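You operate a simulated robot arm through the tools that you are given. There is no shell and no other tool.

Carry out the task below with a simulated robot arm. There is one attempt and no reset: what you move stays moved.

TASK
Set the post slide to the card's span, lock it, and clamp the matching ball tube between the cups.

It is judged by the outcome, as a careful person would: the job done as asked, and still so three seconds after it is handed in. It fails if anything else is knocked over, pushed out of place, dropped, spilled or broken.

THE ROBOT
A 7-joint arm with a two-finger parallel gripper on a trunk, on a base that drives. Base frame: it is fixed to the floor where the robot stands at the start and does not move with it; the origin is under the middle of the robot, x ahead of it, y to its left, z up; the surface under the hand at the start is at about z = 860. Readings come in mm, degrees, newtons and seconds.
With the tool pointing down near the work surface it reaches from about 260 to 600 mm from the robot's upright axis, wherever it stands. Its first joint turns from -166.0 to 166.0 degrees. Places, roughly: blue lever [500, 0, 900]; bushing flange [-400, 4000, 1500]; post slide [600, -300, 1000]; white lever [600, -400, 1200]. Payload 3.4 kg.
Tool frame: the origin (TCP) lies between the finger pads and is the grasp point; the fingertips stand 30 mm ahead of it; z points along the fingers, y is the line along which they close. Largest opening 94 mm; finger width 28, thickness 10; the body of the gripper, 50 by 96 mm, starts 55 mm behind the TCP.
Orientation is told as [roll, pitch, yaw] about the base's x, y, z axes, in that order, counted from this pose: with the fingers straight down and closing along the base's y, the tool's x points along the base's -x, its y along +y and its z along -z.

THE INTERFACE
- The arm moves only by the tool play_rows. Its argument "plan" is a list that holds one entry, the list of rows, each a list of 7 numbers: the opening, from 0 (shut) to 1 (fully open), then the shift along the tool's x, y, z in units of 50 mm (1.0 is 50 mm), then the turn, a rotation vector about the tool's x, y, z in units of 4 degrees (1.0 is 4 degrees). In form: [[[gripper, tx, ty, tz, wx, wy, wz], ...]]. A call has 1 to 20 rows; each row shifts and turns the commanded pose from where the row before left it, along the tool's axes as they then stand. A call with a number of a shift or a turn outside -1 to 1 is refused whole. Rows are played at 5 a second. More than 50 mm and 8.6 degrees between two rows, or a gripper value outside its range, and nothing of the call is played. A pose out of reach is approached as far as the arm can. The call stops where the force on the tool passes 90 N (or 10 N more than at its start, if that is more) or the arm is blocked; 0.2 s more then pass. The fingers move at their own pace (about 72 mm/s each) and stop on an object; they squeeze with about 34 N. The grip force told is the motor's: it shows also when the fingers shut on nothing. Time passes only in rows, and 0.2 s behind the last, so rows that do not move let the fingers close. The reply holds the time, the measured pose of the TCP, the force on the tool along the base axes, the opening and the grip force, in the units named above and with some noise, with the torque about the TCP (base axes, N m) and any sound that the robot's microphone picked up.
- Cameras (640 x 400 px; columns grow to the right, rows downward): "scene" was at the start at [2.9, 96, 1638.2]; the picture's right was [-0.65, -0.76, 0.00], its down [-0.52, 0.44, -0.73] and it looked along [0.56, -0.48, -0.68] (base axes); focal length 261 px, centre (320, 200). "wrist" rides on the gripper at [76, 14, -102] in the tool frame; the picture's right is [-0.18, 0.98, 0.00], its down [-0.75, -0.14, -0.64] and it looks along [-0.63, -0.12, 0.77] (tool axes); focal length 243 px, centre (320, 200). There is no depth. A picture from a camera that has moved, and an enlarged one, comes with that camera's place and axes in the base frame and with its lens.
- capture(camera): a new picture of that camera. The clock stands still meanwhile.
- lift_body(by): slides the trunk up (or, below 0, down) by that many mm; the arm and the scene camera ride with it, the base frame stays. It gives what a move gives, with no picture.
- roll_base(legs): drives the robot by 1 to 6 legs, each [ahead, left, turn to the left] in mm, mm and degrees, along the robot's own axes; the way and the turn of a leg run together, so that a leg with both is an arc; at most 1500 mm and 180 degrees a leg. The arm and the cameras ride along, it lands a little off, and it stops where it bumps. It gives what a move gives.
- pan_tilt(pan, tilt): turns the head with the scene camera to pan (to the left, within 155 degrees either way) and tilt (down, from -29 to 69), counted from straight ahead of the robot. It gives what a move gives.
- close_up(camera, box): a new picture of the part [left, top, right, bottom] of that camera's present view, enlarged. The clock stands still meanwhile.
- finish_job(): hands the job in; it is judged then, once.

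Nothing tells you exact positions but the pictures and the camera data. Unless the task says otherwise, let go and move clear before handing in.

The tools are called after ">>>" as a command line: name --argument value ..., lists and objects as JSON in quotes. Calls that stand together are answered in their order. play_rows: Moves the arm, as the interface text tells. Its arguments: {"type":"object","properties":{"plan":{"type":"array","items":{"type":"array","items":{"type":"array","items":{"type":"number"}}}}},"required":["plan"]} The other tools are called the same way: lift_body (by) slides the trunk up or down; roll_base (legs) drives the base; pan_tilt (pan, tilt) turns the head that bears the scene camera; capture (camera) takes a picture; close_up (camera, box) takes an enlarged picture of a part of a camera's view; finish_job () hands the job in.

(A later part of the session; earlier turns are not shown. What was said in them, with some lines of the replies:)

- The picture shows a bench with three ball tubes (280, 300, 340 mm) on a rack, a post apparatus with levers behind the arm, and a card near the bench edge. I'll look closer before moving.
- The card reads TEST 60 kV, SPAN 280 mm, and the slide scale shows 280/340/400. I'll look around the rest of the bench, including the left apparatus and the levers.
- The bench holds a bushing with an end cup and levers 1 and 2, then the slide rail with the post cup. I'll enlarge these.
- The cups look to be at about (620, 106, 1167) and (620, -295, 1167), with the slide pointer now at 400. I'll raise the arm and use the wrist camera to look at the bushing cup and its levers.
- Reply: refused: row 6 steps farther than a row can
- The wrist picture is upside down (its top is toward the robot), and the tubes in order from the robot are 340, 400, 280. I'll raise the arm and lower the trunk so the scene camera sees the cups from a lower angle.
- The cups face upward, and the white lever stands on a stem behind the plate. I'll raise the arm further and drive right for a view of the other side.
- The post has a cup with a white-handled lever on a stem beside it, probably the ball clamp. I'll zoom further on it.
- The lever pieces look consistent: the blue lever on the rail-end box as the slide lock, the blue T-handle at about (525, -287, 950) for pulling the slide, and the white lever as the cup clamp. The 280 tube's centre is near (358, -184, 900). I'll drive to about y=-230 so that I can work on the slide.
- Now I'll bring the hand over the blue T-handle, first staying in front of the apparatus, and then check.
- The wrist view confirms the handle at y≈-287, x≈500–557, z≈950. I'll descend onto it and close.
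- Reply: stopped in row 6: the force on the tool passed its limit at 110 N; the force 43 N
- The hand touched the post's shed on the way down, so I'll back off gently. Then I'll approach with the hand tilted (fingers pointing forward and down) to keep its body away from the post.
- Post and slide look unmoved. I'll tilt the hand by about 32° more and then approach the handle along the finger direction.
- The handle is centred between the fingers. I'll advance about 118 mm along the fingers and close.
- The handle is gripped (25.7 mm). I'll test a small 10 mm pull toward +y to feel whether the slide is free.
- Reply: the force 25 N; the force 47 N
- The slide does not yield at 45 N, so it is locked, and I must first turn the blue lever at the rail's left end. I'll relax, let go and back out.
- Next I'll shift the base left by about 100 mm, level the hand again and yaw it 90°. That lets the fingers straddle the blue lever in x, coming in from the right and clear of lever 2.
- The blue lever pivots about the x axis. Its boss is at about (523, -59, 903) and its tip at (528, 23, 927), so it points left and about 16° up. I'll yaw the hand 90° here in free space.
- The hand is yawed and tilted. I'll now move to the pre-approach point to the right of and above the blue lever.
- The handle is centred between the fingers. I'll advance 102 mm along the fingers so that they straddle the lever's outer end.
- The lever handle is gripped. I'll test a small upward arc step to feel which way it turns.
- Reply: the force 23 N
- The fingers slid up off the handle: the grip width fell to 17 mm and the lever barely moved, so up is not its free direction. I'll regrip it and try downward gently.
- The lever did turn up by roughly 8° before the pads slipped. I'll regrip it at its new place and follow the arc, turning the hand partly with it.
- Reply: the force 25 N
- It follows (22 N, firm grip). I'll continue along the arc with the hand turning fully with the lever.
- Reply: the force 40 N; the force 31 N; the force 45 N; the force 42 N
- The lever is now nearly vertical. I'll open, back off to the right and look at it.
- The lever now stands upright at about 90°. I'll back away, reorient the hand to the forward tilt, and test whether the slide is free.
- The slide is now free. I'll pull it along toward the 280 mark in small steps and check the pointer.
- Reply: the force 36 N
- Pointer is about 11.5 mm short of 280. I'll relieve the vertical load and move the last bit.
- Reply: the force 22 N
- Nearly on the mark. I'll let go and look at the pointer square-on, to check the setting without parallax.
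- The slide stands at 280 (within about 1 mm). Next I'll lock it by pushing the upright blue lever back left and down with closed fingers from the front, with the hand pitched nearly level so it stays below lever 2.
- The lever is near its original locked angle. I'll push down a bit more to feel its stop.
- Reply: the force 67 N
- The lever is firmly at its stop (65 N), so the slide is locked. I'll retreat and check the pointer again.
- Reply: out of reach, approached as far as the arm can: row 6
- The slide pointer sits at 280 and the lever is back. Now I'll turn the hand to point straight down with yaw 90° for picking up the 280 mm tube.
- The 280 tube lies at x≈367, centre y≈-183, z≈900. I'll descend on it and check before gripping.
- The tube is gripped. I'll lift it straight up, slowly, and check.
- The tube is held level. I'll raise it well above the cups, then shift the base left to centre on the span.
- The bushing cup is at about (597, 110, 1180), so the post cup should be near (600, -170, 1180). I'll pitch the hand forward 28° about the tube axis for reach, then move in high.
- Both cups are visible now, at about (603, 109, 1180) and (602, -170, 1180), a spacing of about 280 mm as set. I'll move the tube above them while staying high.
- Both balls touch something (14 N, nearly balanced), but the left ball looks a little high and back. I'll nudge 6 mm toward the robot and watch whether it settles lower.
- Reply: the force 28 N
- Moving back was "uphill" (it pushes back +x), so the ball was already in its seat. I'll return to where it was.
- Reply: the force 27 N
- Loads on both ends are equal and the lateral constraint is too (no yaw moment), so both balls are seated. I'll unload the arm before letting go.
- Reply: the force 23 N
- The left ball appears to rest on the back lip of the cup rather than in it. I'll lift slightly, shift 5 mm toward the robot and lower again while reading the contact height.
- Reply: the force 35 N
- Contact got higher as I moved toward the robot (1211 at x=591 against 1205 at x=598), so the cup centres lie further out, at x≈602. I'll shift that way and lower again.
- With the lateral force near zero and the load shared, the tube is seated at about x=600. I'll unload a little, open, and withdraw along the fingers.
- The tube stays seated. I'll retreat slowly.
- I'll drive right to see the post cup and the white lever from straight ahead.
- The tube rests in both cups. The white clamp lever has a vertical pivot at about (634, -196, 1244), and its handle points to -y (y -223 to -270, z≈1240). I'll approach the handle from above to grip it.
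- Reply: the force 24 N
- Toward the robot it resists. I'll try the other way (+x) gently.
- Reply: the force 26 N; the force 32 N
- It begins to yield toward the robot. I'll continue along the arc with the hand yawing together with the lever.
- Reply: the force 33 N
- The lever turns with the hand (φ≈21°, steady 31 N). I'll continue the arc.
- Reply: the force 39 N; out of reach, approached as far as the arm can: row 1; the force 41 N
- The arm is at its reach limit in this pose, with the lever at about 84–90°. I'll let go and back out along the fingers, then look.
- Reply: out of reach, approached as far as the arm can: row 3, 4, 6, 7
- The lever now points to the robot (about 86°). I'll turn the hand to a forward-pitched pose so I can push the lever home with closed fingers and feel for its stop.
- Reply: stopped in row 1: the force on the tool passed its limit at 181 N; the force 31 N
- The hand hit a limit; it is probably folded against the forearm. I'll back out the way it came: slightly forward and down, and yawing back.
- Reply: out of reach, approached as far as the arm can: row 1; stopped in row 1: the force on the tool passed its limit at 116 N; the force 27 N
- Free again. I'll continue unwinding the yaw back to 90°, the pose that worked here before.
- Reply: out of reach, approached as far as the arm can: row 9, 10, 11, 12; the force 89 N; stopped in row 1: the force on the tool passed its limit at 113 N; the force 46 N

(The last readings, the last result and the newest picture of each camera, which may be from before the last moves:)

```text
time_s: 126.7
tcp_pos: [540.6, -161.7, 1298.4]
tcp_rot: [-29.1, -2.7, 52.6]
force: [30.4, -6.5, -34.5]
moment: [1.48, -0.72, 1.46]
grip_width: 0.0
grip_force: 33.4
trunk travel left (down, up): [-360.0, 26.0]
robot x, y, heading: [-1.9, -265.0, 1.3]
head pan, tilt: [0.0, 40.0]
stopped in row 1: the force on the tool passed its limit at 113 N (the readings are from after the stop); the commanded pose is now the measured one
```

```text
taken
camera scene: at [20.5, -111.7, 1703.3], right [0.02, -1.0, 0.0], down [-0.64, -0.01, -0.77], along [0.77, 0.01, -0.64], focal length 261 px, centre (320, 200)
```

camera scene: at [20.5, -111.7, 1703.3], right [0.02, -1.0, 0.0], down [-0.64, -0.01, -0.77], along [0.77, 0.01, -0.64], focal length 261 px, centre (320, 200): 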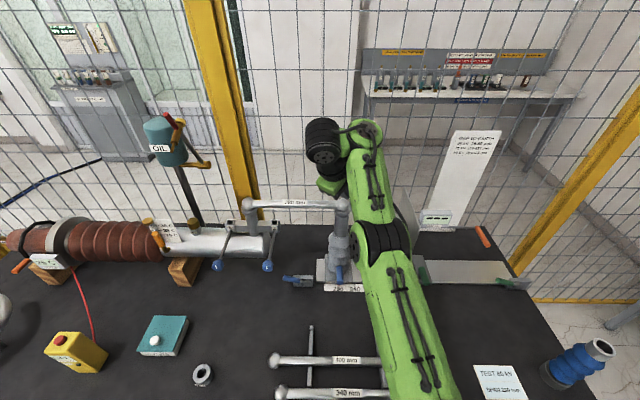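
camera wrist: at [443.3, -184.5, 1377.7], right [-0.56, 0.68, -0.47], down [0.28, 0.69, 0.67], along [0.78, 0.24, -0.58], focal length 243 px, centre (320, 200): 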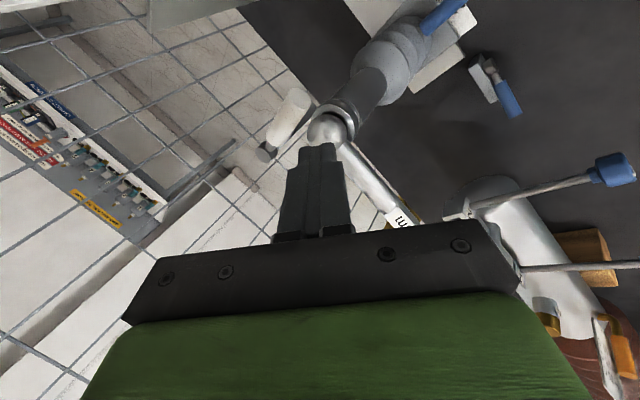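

>>> play_rows --plan '[[[0, -0.06, -0.033, 0.108, 0, 0, 0], [0, -0.06, -0.033, 0.108, 0, 0, 0], [0, 0, 0, 0, 0, 0, 0]]]'

```text
time_s: 127.5
tcp_pos: [552.6, -162.3, 1290.2]
tcp_rot: [-29.3, -2.5, 52.4]
force: [-0.2, 1.3, 0.4]
moment: [0.0, 0.01, -0.01]
grip_width: 0.0
grip_force: 33.1
trunk travel left (down, up): [-360.0, 26.0]
robot x, y, heading: [-3.2, -263.2, 1.0]
head pan, tilt: [0.0, 40.0]
```

>>> play_rows --plan '[[[0, 0.13, -0.15, 0.06, 0, 0, 0], [0, 0.13, -0.15, 0.06, 0, 0, 0], [0, 0.13, -0.15, 0.06, 0, 0, 0], [0, 0.13, -0.15, 0.06, 0, 0, 0], [0, 0, 0, 0, 0, 0, 0]]]'

>>> capture --camera "scene"

```text
time_s: 128.7
tcp_pos: [560.5, -204.3, 1294.1]
tcp_rot: [-29.3, -2.5, 52.3]
force: [0.6, 0.3, -0.7]
moment: [-0.02, -0.02, -0.02]
grip_width: 0.3
grip_force: 32.7
trunk travel left (down, up): [-360.0, 26.0]
robot x, y, heading: [0.2, -260.9, 1.0]
head pan, tilt: [0.0, 40.0]
```

```text
taken
camera scene: at [20.3, -110.7, 1703.2], right [0.02, -1.0, 0.0], down [-0.64, -0.01, -0.77], along [0.77, 0.01, -0.64], focal length 261 px, centre (320, 200)
```

scene: 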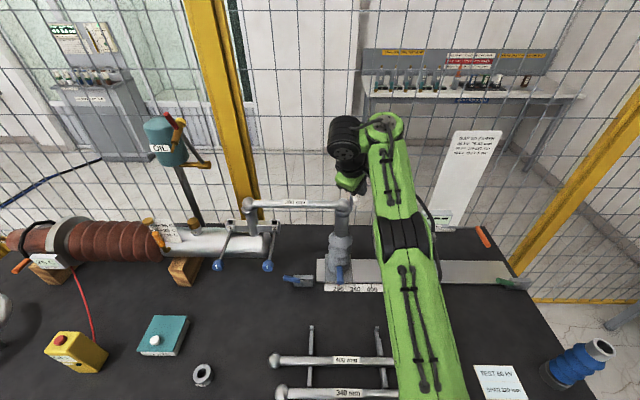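

>>> close_up --camera "scene" --box '[320, 160, 380, 230]'

>>> capture --camera "wrist"

```text
5.71 times, centred on (350, 195) of scene
camera zoom: at [20.3, -110.7, 1703.2], right [0.02, -1.0, 0.0], down [-0.64, -0.01, -0.77], along [0.77, 0.01, -0.64], focal length 1492 px, centre (149, 229)
```

zoom: 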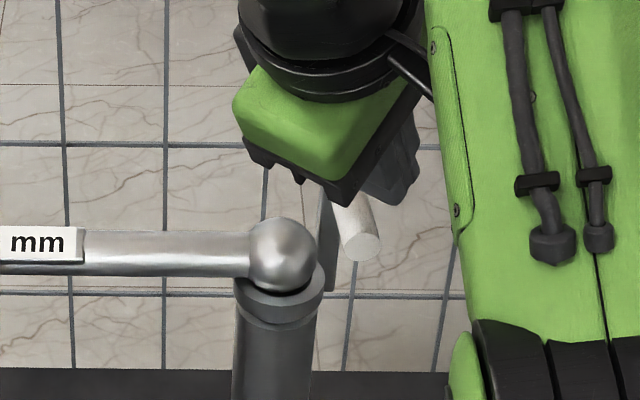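

```text
taken
camera wrist: at [464.0, -228.8, 1373.9], right [-0.55, 0.69, -0.47], down [0.29, 0.69, 0.66], along [0.78, 0.23, -0.58], focal length 243 px, centre (320, 200)
```

wrist: 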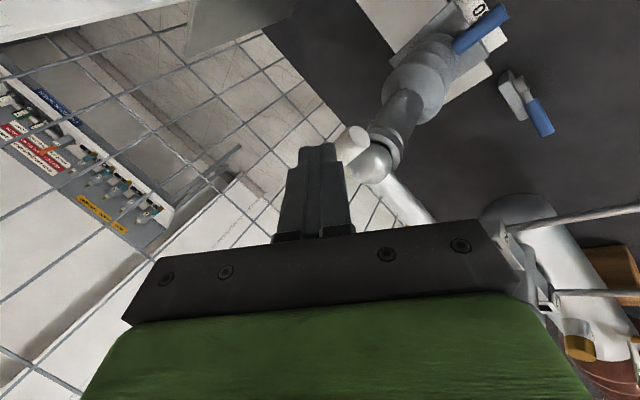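

The lever is at about 84°. I'll place the closed fingers to its right and push it gently toward +y to feel for its stop.

>>> play_rows --plan '[[[0, 0.25, -0.235, 0.125, 0, 0, 0], [0, 0.25, -0.235, 0.125, 0, 0, 0], [0, 0, 0.215, 0.407, 0, 0, 0], [0, 0, 0.215, 0.407, 0, 0, 0], [0, 0, 0, 0, 0, 0, 0]]]'

>>> capture --camera "wrist"

>>> close_up --camera "scene" --box '[320, 160, 400, 230]'

```text
time_s: 129.9
tcp_pos: [580.5, -235.6, 1251.2]
tcp_rot: [-29.1, -2.5, 52.3]
force: [0.0, 0.8, 0.1]
moment: [0.0, 0.03, 0.01]
grip_width: 0.2
grip_force: 33.4
out of reach, approached as far as the arm can: row 3, 4
trunk travel left (down, up): [-360.0, 26.0]
robot x, y, heading: [-2.8, -262.6, 0.8]
head pan, tilt: [0.0, 40.0]
```

```text
taken
camera wrist: at [484.0, -260.5, 1330.0], right [-0.55, 0.69, -0.47], down [0.29, 0.69, 0.66], along [0.78, 0.23, -0.58], focal length 243 px, centre (320, 200)
```

wrist: 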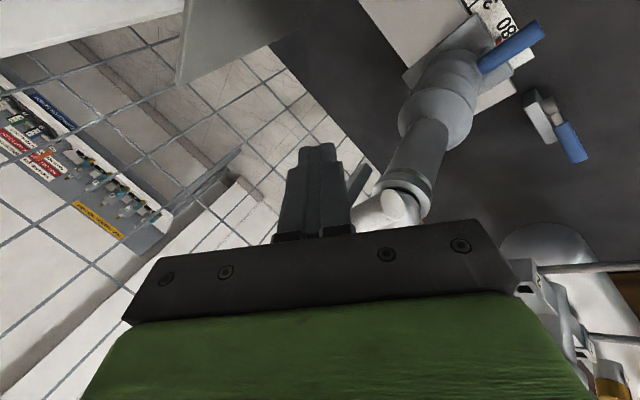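

```text
5.71 times, centred on (360, 195) of scene
camera zoom: at [20.3, -111.2, 1703.2], right [0.02, -1.0, 0.0], down [-0.64, -0.01, -0.77], along [0.77, 0.01, -0.64], focal length 1492 px, centre (91, 229)
```

zoom: 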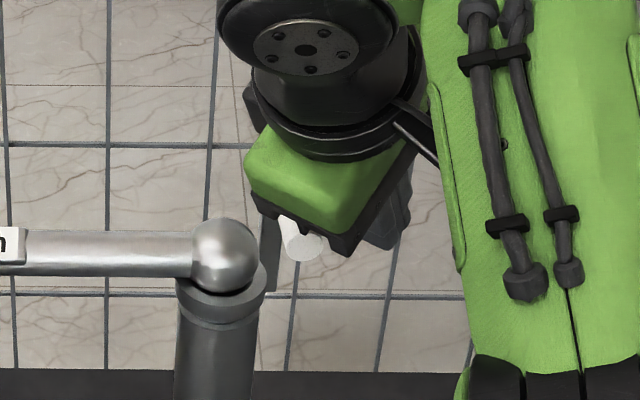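

>>> play_rows --plan '[[[0, -0.08, 0.0535, -0.028, 0, 0, 0], [0, -0.08, 0.0535, -0.028, 0, 0, 0], [0, -0.08, 0.0535, -0.028, 0, 0, 0], [0, 0, 0, 0, 0, 0, 0]]]'

>>> play_rows --plan '[[[0, -0.08, 0.0535, -0.028, 0, 0, 0], [0, 0, 0, 0, 0, 0, 0]]]'

>>> close_up --camera "scene" --box '[320, 160, 400, 230]'

```text
time_s: 130.9
tcp_pos: [582.0, -221.6, 1253.2]
tcp_rot: [-29.2, -2.5, 52.3]
force: [-0.4, 0.3, -0.9]
moment: [0.02, -0.01, 0.01]
grip_width: 0.1
grip_force: 33.0
trunk travel left (down, up): [-360.0, 26.0]
robot x, y, heading: [-3.9, -262.9, 0.9]
head pan, tilt: [0.0, 40.0]
```

```text
time_s: 131.5
tcp_pos: [581.0, -215.9, 1253.7]
tcp_rot: [-29.2, -2.5, 52.3]
force: [-0.6, -0.4, -0.2]
moment: [0.0, -0.01, -0.02]
grip_width: 0.0
grip_force: 32.9
trunk travel left (down, up): [-360.0, 26.0]
robot x, y, heading: [-2.7, -260.3, 0.7]
head pan, tilt: [0.0, 40.0]
```

```text
5.71 times, centred on (360, 195) of scene
camera zoom: at [20.3, -111.6, 1703.3], right [0.02, -1.0, 0.0], down [-0.64, -0.01, -0.77], along [0.77, 0.01, -0.64], focal length 1492 px, centre (91, 229)
```

zoom: 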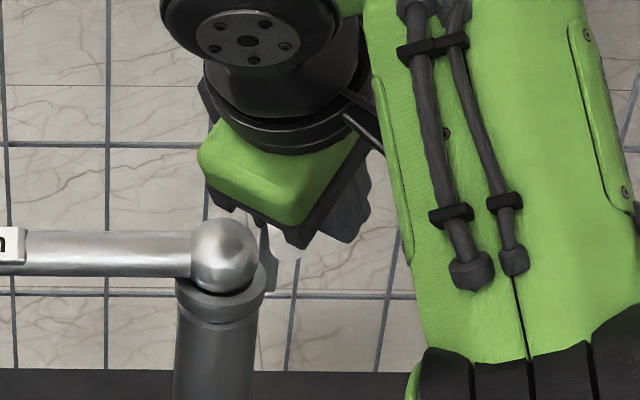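

>>> play_rows --plan '[[[0, -0.08, 0.0535, -0.028, 0, 0, 0], [0, 0, 0, 0, 0, 0, 0]]]'

>>> play_rows --plan '[[[0, -0.08, 0.0535, -0.028, 0, 0, 0], [0, 0, 0, 0, 0, 0, 0]]]'

>>> close_up --camera "scene" --box '[320, 160, 400, 230]'

>>> capture --camera "wrist"

```text
time_s: 132.1
tcp_pos: [583.3, -211.1, 1255.5]
tcp_rot: [-29.1, -2.5, 52.3]
force: [-1.1, -0.3, -0.4]
moment: [-0.03, 0.03, 0.01]
grip_width: 0.0
grip_force: 33.5
trunk travel left (down, up): [-360.0, 26.0]
robot x, y, heading: [-3.9, -261.3, 1.1]
head pan, tilt: [0.0, 40.0]
```

```text
time_s: 132.7
tcp_pos: [582.2, -205.2, 1253.1]
tcp_rot: [-29.1, -2.5, 52.4]
force: [-0.2, -0.4, -0.1]
moment: [0.0, -0.04, -0.01]
grip_width: 0.0
grip_force: 32.7
trunk travel left (down, up): [-360.0, 26.0]
robot x, y, heading: [-7.1, -263.8, 1.1]
head pan, tilt: [0.0, 40.0]
```

```text
5.71 times, centred on (360, 195) of scene
camera zoom: at [20.5, -111.4, 1703.2], right [0.02, -1.0, 0.0], down [-0.64, -0.01, -0.77], along [0.77, 0.01, -0.64], focal length 1492 px, centre (91, 229)
```

zoom: 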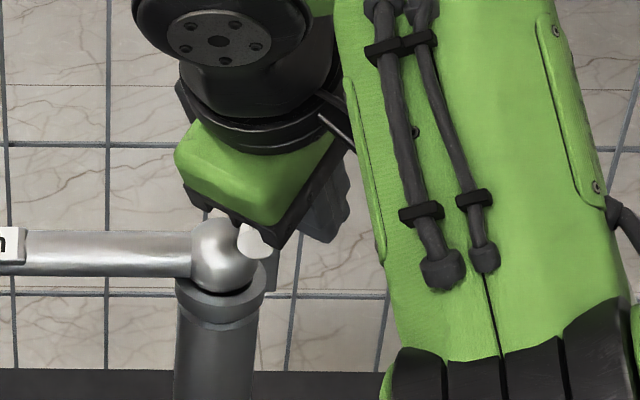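

```text
taken
camera wrist: at [485.3, -230.9, 1332.8], right [-0.55, 0.69, -0.47], down [0.29, 0.69, 0.66], along [0.78, 0.23, -0.58], focal length 243 px, centre (320, 200)
```

wrist: 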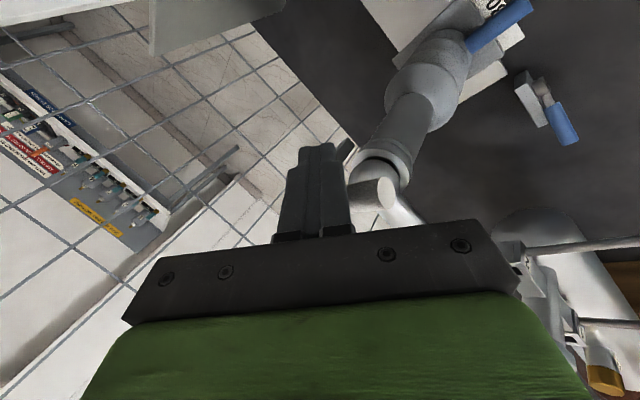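

The lever swings on past 90° easily, so its stop lies further. I'll raise a few millimetres to stay clear of the ball and keep pushing, checking the force.

>>> play_rows --plan '[[[0, 0, -0.056, -0.106, 0, 0, 0], [0, -0.08, 0.0535, -0.028, 0, 0, 0], [0, -0.08, 0.0535, -0.028, 0, 0, 0], [0, 0, 0, 0, 0, 0, 0]]]'

>>> close_up --camera "scene" --box '[320, 160, 400, 230]'

```text
time_s: 133.7
tcp_pos: [581.2, -195.8, 1260.9]
tcp_rot: [-29.2, -2.5, 52.3]
force: [-0.5, 0.3, -0.4]
moment: [0.01, -0.01, 0.02]
grip_width: 0.2
grip_force: 33.1
trunk travel left (down, up): [-360.0, 26.0]
robot x, y, heading: [-2.9, -263.6, 1.1]
head pan, tilt: [0.0, 40.0]
```

```text
5.71 times, centred on (360, 195) of scene
camera zoom: at [20.4, -111.4, 1703.2], right [0.02, -1.0, 0.0], down [-0.64, -0.01, -0.77], along [0.77, 0.01, -0.64], focal length 1492 px, centre (91, 229)
```

zoom: 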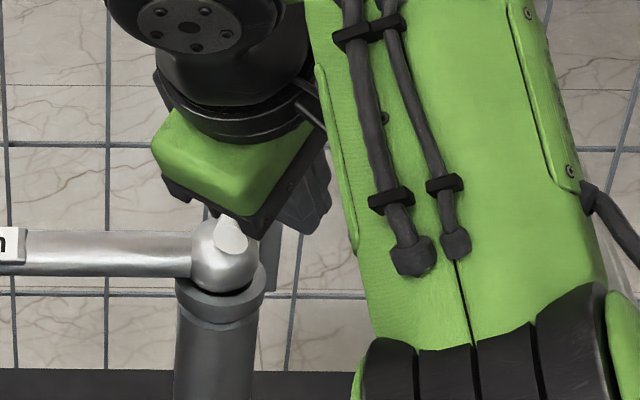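

>>> play_rows --plan '[[[0, -0.08, 0.0535, -0.028, 0, 0, 0], [0, -0.08, 0.0535, -0.028, 0, 0, 0], [0, -0.08, 0.0535, -0.028, 0, 0, 0], [0, 0, 0, 0, 0, 0, 0]]]'

>>> close_up --camera "scene" --box '[320, 160, 400, 230]'

```text
time_s: 134.7
tcp_pos: [579.9, -191.3, 1258.9]
tcp_rot: [-29.3, -2.4, 51.8]
force: [-1.1, -28.3, -1.9]
moment: [-0.61, 0.05, -0.26]
grip_width: 0.0
grip_force: 32.4
trunk travel left (down, up): [-360.0, 26.0]
robot x, y, heading: [-1.3, -259.8, 0.9]
head pan, tilt: [0.0, 40.0]
```

```text
5.71 times, centred on (360, 195) of scene
camera zoom: at [20.2, -119.5, 1703.9], right [0.02, -1.0, 0.0], down [-0.64, -0.01, -0.77], along [0.77, 0.02, -0.64], focal length 1492 px, centre (91, 229)
```

zoom: 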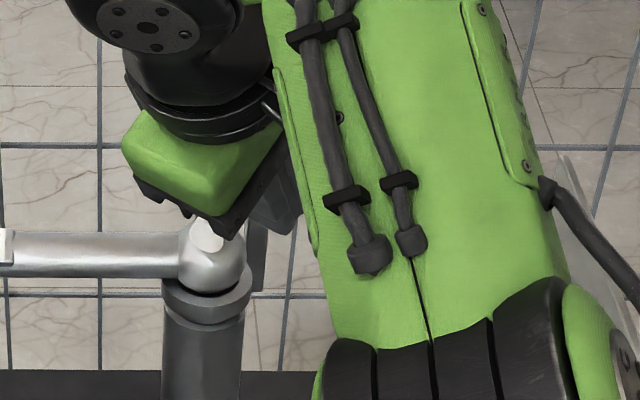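

>>> play_rows --plan '[[[0, -0.08, 0.0535, -0.028, 0, 0, 0], [0, -0.08, 0.0535, -0.028, 0, 0, 0], [0, 0, 0, 0, 0, 0, 0]]]'

>>> close_up --camera "scene" --box '[320, 160, 400, 230]'

```text
time_s: 135.5
tcp_pos: [580.2, -189.6, 1260.3]
tcp_rot: [-29.3, -2.0, 51.3]
force: [-12.4, -48.6, -13.6]
moment: [-1.18, 0.45, -0.46]
grip_width: 0.0
grip_force: 33.4
trunk travel left (down, up): [-360.0, 26.0]
robot x, y, heading: [-4.4, -257.5, 0.9]
head pan, tilt: [0.0, 40.0]
```

```text
5.71 times, centred on (360, 195) of scene
camera zoom: at [19.0, -124.9, 1704.4], right [0.02, -1.0, -0.01], down [-0.64, 0.0, -0.77], along [0.77, 0.02, -0.64], focal length 1492 px, centre (91, 229)
```

zoom: 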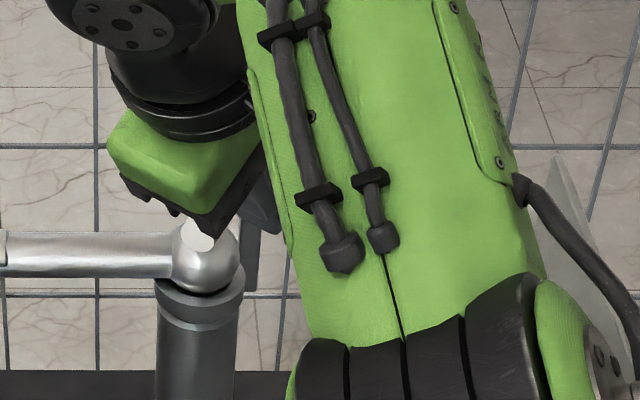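

The lever has reached a firm stop at about 115° (48 N and no more motion), so the tube should be clamped. I'll ease off, lift clear, and move away to the right and up.

>>> play_rows --plan '[[[0, 0.16, -0.107, 0.056, 0, 0, 0], [0, 0.24, -0.16, 0.084, 0, 0, 0], [0, 0.24, -0.16, 0.084, 0, 0, 0], [0, 0.1, -0.3, -0.45, 0, 0, 0], [0, 0.1, -0.3, -0.45, 0, 0, 0], [0, 0, 0, 0, 0, 0, 0]]]'

>>> capture --camera "scene"

>>> close_up --camera "scene" --box '[310, 160, 390, 230]'

>>> capture --camera "wrist"

```text
time_s: 136.9
tcp_pos: [577.9, -223.4, 1313.6]
tcp_rot: [-29.2, -2.5, 52.4]
force: [0.8, -0.8, 0.2]
moment: [0.02, 0.02, 0.0]
grip_width: 0.0
grip_force: 33.6
trunk travel left (down, up): [-360.0, 26.0]
robot x, y, heading: [-1.9, -263.9, 1.0]
head pan, tilt: [0.0, 40.0]
```

```text
taken
camera scene: at [21.0, -111.6, 1703.2], right [0.02, -1.0, 0.0], down [-0.64, -0.01, -0.77], along [0.77, 0.01, -0.64], focal length 261 px, centre (320, 200)
```

scene: 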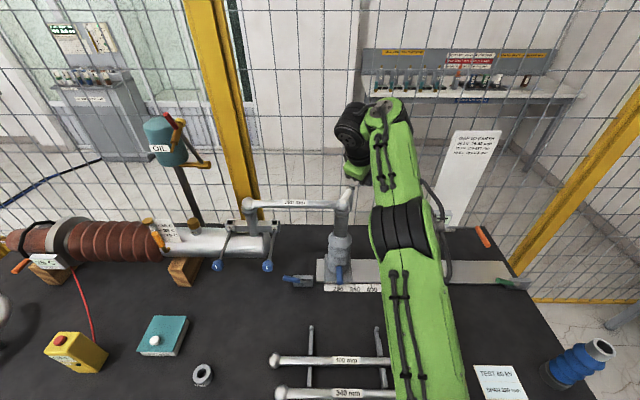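

```text
5.71 times, centred on (350, 195) of scene
camera zoom: at [21.0, -111.6, 1703.2], right [0.02, -1.0, 0.0], down [-0.64, -0.01, -0.77], along [0.77, 0.01, -0.64], focal length 1492 px, centre (149, 229)
```

zoom: 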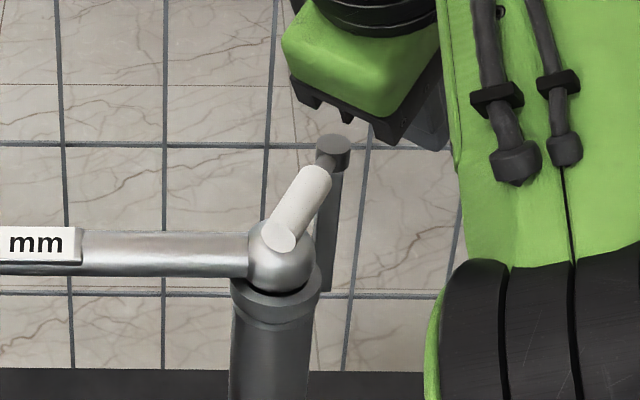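

```text
taken
camera wrist: at [480.6, -248.8, 1393.2], right [-0.55, 0.69, -0.47], down [0.29, 0.69, 0.66], along [0.78, 0.23, -0.58], focal length 243 px, centre (320, 200)
```

wrist: 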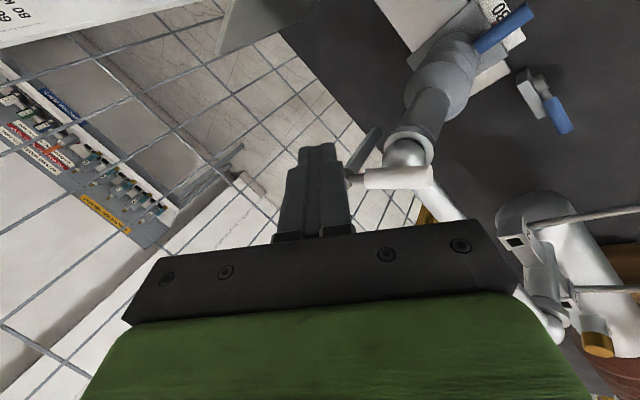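

The white handle now lies over the ball. I'll verify the slide pointer, the lock lever and the bushing end.

>>> close_up --camera "scene" --box '[275, 255, 395, 305]'

>>> close_up --camera "scene" --box '[225, 180, 315, 240]'

>>> play_rows --plan '[[[0.3, 0.1, -0.3, -0.5, 0, 0, 0], [0.3, 0.2, -0.3, -0.5, 0, 0, 0], [0.3, 0.3, 0.3, -0.5, 0, 0, 0], [0.3, 0, 0, 0, 0, 0, 0]]]'

```text
5.33 times, centred on (335, 280) of scene
camera zoom: at [21.0, -111.6, 1703.2], right [0.02, -1.0, 0.0], down [-0.64, -0.01, -0.77], along [0.77, 0.01, -0.64], focal length 1392 px, centre (240, -227)
```

zoom: 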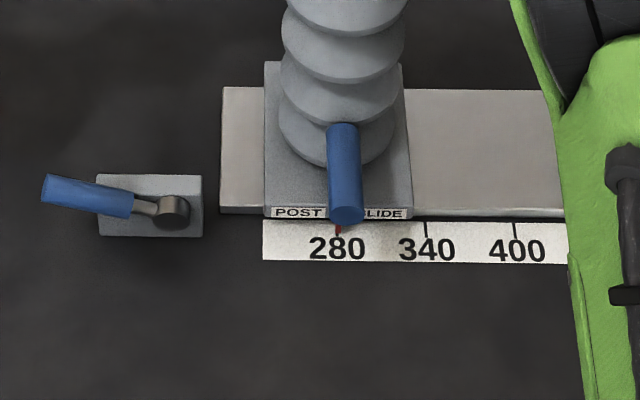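

```text
6.67 times, centred on (270, 210) of scene
camera zoom: at [21.0, -111.6, 1703.2], right [0.02, -1.0, 0.0], down [-0.64, -0.01, -0.77], along [0.77, 0.01, -0.64], focal length 1740 px, centre (653, 133)
```

zoom: 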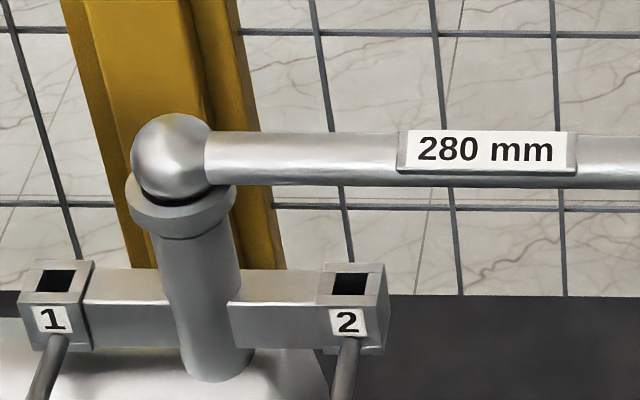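

```text
time_s: 137.9
tcp_pos: [539.6, -236.7, 1383.0]
tcp_rot: [-29.1, -2.4, 52.3]
force: [-1.0, 0.3, 0.0]
moment: [0.03, 0.02, 0.0]
grip_width: 28.4
grip_force: 0.0
trunk travel left (down, up): [-360.0, 26.0]
robot x, y, heading: [-1.4, -263.3, 1.3]
head pan, tilt: [0.0, 40.0]
```

The pointer is at 280, the lock lever is down at its stop, both balls are seated and the clamp is over the ball. I'll take one last look before handing in.

>>> play_rows --plan '[[[0.3, 0.2, 0.1, -0.5, 0, 0, 0], [0.3, 0, 0, 0, 0, 0, 0]]]'

>>> capture --camera "scene"

>>> close_up --camera "scene" --box '[310, 170, 390, 230]'

```text
time_s: 138.5
tcp_pos: [519.4, -234.6, 1401.7]
tcp_rot: [-29.2, -2.5, 52.3]
force: [1.7, 0.1, -0.1]
moment: [-0.02, 0.01, -0.01]
grip_width: 28.1
grip_force: 0.1
trunk travel left (down, up): [-360.0, 26.0]
robot x, y, heading: [-1.9, -263.1, 0.9]
head pan, tilt: [0.0, 40.0]
```

```text
taken
camera scene: at [22.3, -111.5, 1703.2], right [0.02, -1.0, 0.0], down [-0.64, -0.01, -0.77], along [0.77, 0.01, -0.64], focal length 261 px, centre (320, 200)
```

scene: 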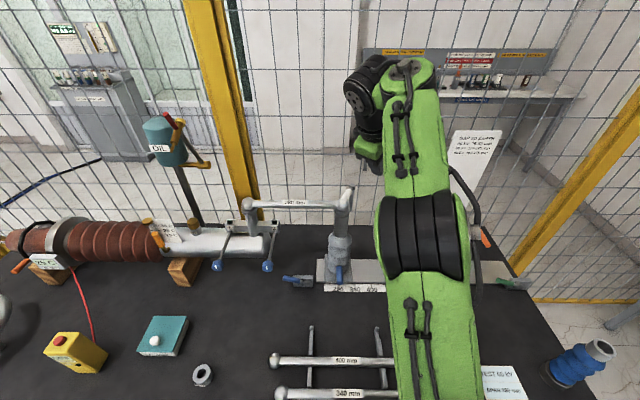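

```text
6.67 times, centred on (350, 200) of scene
camera zoom: at [22.3, -111.5, 1703.2], right [0.02, -1.0, 0.0], down [-0.64, -0.01, -0.77], along [0.77, 0.01, -0.64], focal length 1740 px, centre (120, 200)
```

zoom: 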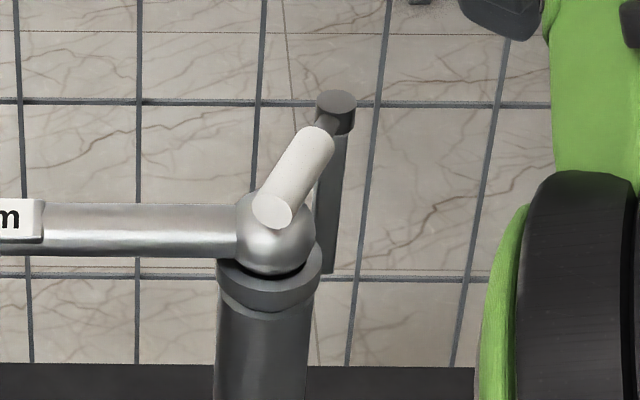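

The slide is at 280 and locked, the 280 mm tube is seated in both cups, the white clamp lever is home, and the hand is clear. Nothing else looks disturbed, so I'm handing in.

>>> finish_job

```text
The job is handed in.
```

The job is handed in: the post slide is set to the card's 280 mm span and locked, and the 280 mm ball tube is clamped between the cups.

- **Slide:** the pointer reads 280, short by no more than about 1 mm. The slide was locked at the start, so I turned the blue lever up to free it. After moving the slide I pushed the lever back until it hit a firm stop. I didn't pull on the slide afterwards to test the lock.
- **Tube:** both balls sit in their cups. I read seating from the contact forces while lowering it, and the scene pictures afterwards agree.
- **Clamp:** I took the white lever beside the post cup to be the clamp. I swung it from pointing right until it stopped firmly with its handle over the ball.

Two contacts happened along the way. The gripper bumped the post on my first approach to the slide handle, and later the hand appeared to fold against its own forearm. I backed out both times, and in the last pictures nothing else looked moved or knocked over.
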